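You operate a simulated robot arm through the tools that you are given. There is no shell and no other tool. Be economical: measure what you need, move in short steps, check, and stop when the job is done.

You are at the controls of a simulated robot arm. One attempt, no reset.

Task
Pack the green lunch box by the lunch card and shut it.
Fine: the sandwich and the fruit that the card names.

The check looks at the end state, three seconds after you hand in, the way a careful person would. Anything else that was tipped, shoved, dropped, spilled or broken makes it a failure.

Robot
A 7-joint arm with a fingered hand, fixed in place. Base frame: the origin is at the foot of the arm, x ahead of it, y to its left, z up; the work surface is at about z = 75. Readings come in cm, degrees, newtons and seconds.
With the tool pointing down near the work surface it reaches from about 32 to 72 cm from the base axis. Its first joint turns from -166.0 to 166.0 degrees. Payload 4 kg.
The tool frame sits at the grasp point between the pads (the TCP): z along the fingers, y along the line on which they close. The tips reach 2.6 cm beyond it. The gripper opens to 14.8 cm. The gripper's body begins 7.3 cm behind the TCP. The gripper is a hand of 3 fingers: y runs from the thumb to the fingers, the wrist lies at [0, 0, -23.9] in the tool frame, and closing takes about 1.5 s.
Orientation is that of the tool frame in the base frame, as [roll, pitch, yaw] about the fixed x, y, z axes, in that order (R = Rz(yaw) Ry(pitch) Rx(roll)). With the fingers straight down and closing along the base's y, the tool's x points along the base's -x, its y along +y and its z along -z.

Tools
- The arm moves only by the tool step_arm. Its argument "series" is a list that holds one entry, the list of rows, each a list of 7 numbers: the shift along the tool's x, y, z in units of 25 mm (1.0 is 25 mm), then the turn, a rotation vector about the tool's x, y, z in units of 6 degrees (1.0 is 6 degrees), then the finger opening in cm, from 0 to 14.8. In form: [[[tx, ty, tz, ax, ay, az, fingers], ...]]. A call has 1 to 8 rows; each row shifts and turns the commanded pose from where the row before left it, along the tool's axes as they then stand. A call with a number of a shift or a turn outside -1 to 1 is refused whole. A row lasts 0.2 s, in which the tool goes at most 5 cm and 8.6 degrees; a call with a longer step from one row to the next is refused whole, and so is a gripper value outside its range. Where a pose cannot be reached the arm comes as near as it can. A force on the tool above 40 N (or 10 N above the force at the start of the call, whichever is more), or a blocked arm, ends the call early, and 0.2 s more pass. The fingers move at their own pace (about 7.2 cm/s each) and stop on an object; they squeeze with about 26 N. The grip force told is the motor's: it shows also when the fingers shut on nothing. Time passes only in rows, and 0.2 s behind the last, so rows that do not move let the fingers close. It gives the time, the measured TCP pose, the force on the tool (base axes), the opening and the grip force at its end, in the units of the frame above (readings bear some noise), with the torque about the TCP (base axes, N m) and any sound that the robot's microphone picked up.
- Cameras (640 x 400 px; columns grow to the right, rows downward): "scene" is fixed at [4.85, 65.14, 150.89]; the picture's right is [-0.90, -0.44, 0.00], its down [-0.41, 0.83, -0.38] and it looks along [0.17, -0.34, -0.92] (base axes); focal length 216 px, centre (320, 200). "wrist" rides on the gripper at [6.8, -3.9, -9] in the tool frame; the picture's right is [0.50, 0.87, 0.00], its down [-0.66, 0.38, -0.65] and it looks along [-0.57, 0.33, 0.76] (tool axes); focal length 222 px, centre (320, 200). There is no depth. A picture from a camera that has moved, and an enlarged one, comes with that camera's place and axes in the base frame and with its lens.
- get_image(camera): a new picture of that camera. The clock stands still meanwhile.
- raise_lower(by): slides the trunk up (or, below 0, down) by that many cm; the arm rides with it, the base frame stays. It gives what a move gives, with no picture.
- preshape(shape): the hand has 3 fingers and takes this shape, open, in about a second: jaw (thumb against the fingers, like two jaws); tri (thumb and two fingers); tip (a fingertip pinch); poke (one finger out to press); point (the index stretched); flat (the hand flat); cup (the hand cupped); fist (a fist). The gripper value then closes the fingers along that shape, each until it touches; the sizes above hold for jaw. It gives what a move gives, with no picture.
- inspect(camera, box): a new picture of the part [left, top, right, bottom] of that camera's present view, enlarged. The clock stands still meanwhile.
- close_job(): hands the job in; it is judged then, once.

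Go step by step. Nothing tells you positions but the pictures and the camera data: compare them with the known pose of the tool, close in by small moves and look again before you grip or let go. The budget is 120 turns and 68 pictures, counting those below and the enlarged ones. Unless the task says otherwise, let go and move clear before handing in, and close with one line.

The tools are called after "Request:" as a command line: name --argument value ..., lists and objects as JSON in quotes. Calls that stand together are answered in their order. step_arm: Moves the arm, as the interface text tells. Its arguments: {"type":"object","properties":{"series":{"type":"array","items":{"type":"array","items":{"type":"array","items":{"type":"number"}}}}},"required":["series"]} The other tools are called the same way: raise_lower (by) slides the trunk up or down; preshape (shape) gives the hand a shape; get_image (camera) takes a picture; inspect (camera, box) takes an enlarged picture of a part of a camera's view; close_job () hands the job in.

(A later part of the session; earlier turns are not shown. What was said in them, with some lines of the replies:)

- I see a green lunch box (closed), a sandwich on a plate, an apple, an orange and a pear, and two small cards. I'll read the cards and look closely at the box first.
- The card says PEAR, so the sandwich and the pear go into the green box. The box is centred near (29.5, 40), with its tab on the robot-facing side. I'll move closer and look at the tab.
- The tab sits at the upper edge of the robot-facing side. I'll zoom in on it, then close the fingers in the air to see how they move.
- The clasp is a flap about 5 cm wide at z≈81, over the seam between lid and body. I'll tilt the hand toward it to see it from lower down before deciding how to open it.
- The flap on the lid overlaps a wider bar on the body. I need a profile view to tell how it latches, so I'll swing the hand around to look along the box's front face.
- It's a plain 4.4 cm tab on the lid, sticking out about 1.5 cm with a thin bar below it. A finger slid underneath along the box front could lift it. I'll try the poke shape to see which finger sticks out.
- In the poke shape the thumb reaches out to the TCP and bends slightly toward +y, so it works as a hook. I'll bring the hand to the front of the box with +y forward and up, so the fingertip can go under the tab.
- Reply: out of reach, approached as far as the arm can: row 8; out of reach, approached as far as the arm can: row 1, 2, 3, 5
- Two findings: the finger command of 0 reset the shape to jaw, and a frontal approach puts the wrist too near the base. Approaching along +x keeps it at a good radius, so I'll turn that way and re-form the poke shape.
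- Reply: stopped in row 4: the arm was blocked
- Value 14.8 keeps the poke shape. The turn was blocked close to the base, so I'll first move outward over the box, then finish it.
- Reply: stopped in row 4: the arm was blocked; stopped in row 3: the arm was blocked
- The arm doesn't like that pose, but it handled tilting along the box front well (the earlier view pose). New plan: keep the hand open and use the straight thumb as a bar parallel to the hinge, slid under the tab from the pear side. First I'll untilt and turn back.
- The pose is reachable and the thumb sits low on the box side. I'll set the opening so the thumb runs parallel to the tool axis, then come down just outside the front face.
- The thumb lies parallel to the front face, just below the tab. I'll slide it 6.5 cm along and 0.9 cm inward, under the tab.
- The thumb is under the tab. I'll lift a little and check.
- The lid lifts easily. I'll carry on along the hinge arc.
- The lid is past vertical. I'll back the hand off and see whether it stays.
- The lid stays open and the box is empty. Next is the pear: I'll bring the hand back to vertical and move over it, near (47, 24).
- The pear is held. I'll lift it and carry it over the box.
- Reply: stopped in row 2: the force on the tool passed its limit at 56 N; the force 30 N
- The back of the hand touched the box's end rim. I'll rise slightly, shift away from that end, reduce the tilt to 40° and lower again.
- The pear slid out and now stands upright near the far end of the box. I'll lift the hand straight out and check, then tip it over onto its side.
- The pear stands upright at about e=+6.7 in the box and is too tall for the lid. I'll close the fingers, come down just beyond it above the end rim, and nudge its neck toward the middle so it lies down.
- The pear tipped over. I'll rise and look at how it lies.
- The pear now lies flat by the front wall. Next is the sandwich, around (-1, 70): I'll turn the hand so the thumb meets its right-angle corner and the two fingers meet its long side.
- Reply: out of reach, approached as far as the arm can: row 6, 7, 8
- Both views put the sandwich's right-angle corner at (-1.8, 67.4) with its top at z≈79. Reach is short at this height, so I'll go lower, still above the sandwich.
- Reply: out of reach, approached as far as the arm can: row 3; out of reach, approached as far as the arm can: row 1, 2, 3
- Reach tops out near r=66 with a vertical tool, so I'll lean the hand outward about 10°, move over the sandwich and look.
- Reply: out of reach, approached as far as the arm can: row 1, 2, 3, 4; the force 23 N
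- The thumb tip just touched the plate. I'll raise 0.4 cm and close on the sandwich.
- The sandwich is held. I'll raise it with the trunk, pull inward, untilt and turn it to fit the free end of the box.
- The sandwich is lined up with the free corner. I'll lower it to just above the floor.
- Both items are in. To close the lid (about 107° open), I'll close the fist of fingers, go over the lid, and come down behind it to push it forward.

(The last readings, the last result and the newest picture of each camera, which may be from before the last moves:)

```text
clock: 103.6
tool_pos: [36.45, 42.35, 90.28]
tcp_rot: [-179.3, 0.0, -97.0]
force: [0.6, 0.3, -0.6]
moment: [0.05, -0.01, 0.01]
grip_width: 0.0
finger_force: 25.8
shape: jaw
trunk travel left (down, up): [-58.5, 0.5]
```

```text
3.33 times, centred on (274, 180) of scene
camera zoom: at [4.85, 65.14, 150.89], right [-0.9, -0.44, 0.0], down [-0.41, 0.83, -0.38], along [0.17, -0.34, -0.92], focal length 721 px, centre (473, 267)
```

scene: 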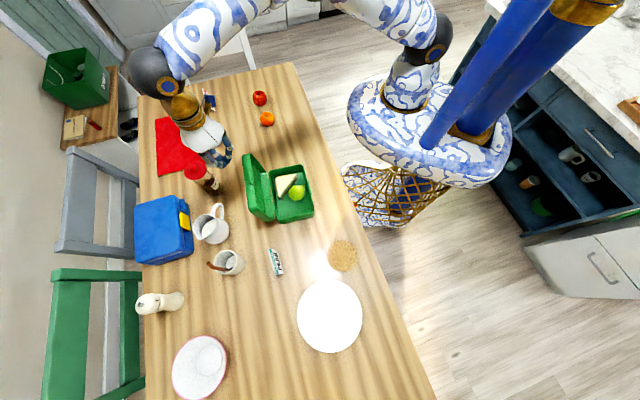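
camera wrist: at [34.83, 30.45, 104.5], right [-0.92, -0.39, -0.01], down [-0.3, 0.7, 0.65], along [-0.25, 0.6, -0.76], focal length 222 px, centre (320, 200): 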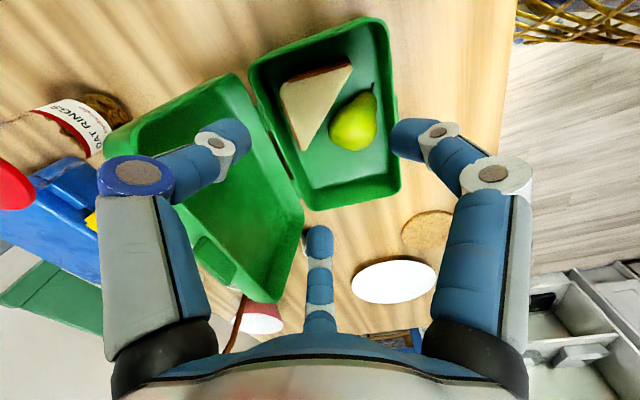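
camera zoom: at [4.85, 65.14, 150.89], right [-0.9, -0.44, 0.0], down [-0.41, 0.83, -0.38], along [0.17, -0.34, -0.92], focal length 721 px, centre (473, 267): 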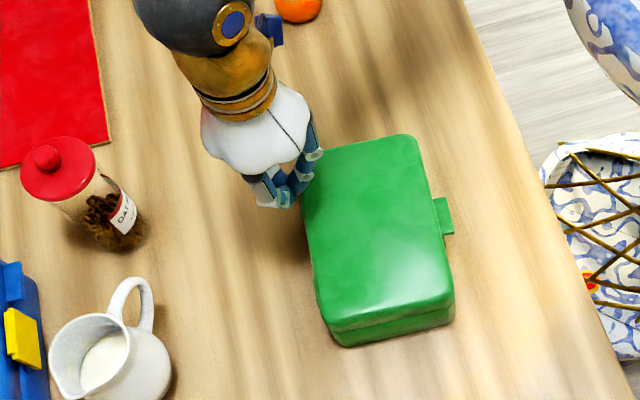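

The lid has swung shut. I'll press its front edge gently to seat it, then check.

Request:
step_arm --series '[[[0, 0, -1, 0, 0, 0, 0], [0.47, 0.8, 0, 0, 0, 0, 0], [0.47, 0.8, 0, 0, 0, 0, 0], [0.47, 0.8, 0, 0, 0, 0, 0], [0.47, 0.8, 0, 0, 0, 0, 0], [0.47, 0.8, 0, 0, 0, 0, 0], [0, 0, 0.9, 0, 0, 0, 0], [0, 0, 0.9, 0, 0, 0, 0]]]'

Request:
step_arm --series '[[[0, 0, 0.4, 0, 0, 0, 0], [0, 0, 0.3, 0, 0, 0, 0], [0, 0, 0.15, 0, 0, 0, 0]]]'

```text
clock: 105.4
tool_pos: [25.85, 37.81, 88.02]
tcp_rot: [-179.2, 0.0, -97.1]
force: [0.1, -0.1, 0.1]
moment: [0.0, 0.01, 0.03]
grip_width: 0.0
finger_force: 25.8
shape: jaw
trunk travel left (down, up): [-58.5, 0.5]
```

```text
clock: 106.1
tool_pos: [25.98, 37.87, 86.65]
tcp_rot: [-179.0, 0.5, -96.9]
force: [-3.1, -6.6, 34.7]
moment: [-0.28, 0.02, -0.01]
grip_width: 0.0
finger_force: 26.2
shape: jaw
trunk travel left (down, up): [-58.5, 0.5]
stopped in row 3: the force on the tool passed its limit at 46 N (the readings are from after the stop); the commanded pose is now the measured one
```

Request:
step_arm --series '[[[0, 0, -1, 0, 0, 0, 0], [0, 0, -1, 0, 0, 0, 0], [0.85, -0.5, -1, 0, 0, 0, 0], [0.85, -0.5, -1, 0, 0, 0, 0], [0.85, -0.5, 0, 0, 0, 0, 0], [0.85, -0.5, 0, 0, 0, 0, 0], [0.85, -0.5, 0, 0, 0, 0, 0], [0.85, -0.5, 0, 0, 0, 0, 0]]]'

Request:
inspect --camera "scene" --box '[240, 140, 368, 220]'

```text
clock: 107.9
tool_pos: [31.88, 24.42, 96.46]
tcp_rot: [-179.1, 0.4, -97.0]
force: [0.3, -1.4, 0.2]
moment: [0.02, 0.0, -0.02]
grip_width: 0.0
finger_force: 26.4
shape: jaw
trunk travel left (down, up): [-58.5, 0.5]
```

```text
5.00 times, centred on (304, 180) of scene
camera zoom: at [4.85, 65.14, 150.89], right [-0.9, -0.44, 0.0], down [-0.41, 0.83, -0.38], along [0.17, -0.34, -0.92], focal length 1082 px, centre (400, 300)
```

zoom: 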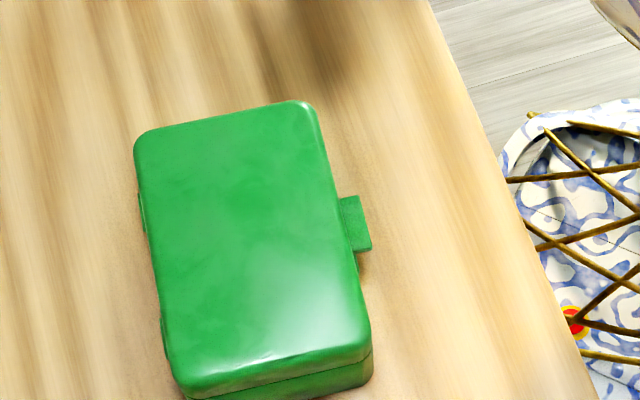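

The lid sits as it did at the start. I'll check the front seam once from the wrist camera.

Request:
inspect --camera "wrist" --box '[120, 0, 440, 200]'

Request:
get_image --camera "scene"

```text
2.00 times, centred on (280, 100) of wrist
camera zoom: at [34.78, 17.04, 105.43], right [-0.92, -0.39, -0.02], down [-0.31, 0.69, 0.65], along [-0.24, 0.6, -0.76], focal length 444 px, centre (400, 400)
```

zoom: 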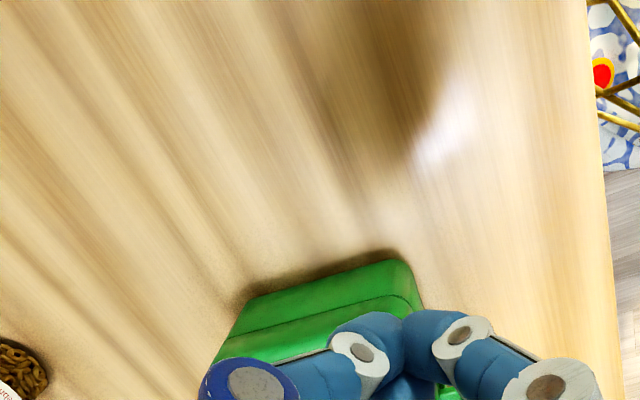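

```text
3 pictures are left
```

scene: 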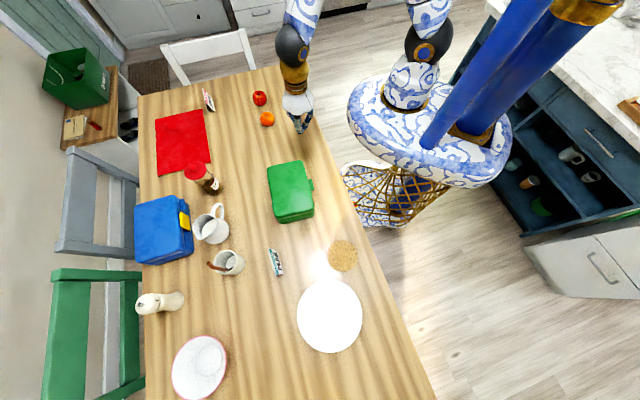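

The lid's seam is tight all along the end, and everything else on the table is where it was. The hand is clear, so I'm handing in.

Request:
close_job

```text
The job is handed in.
```

The sandwich and the pear (the fruit the lunch card names) are in the green lunch box, the lid is shut, and I saw nothing else on the table disturbed in the final picture.
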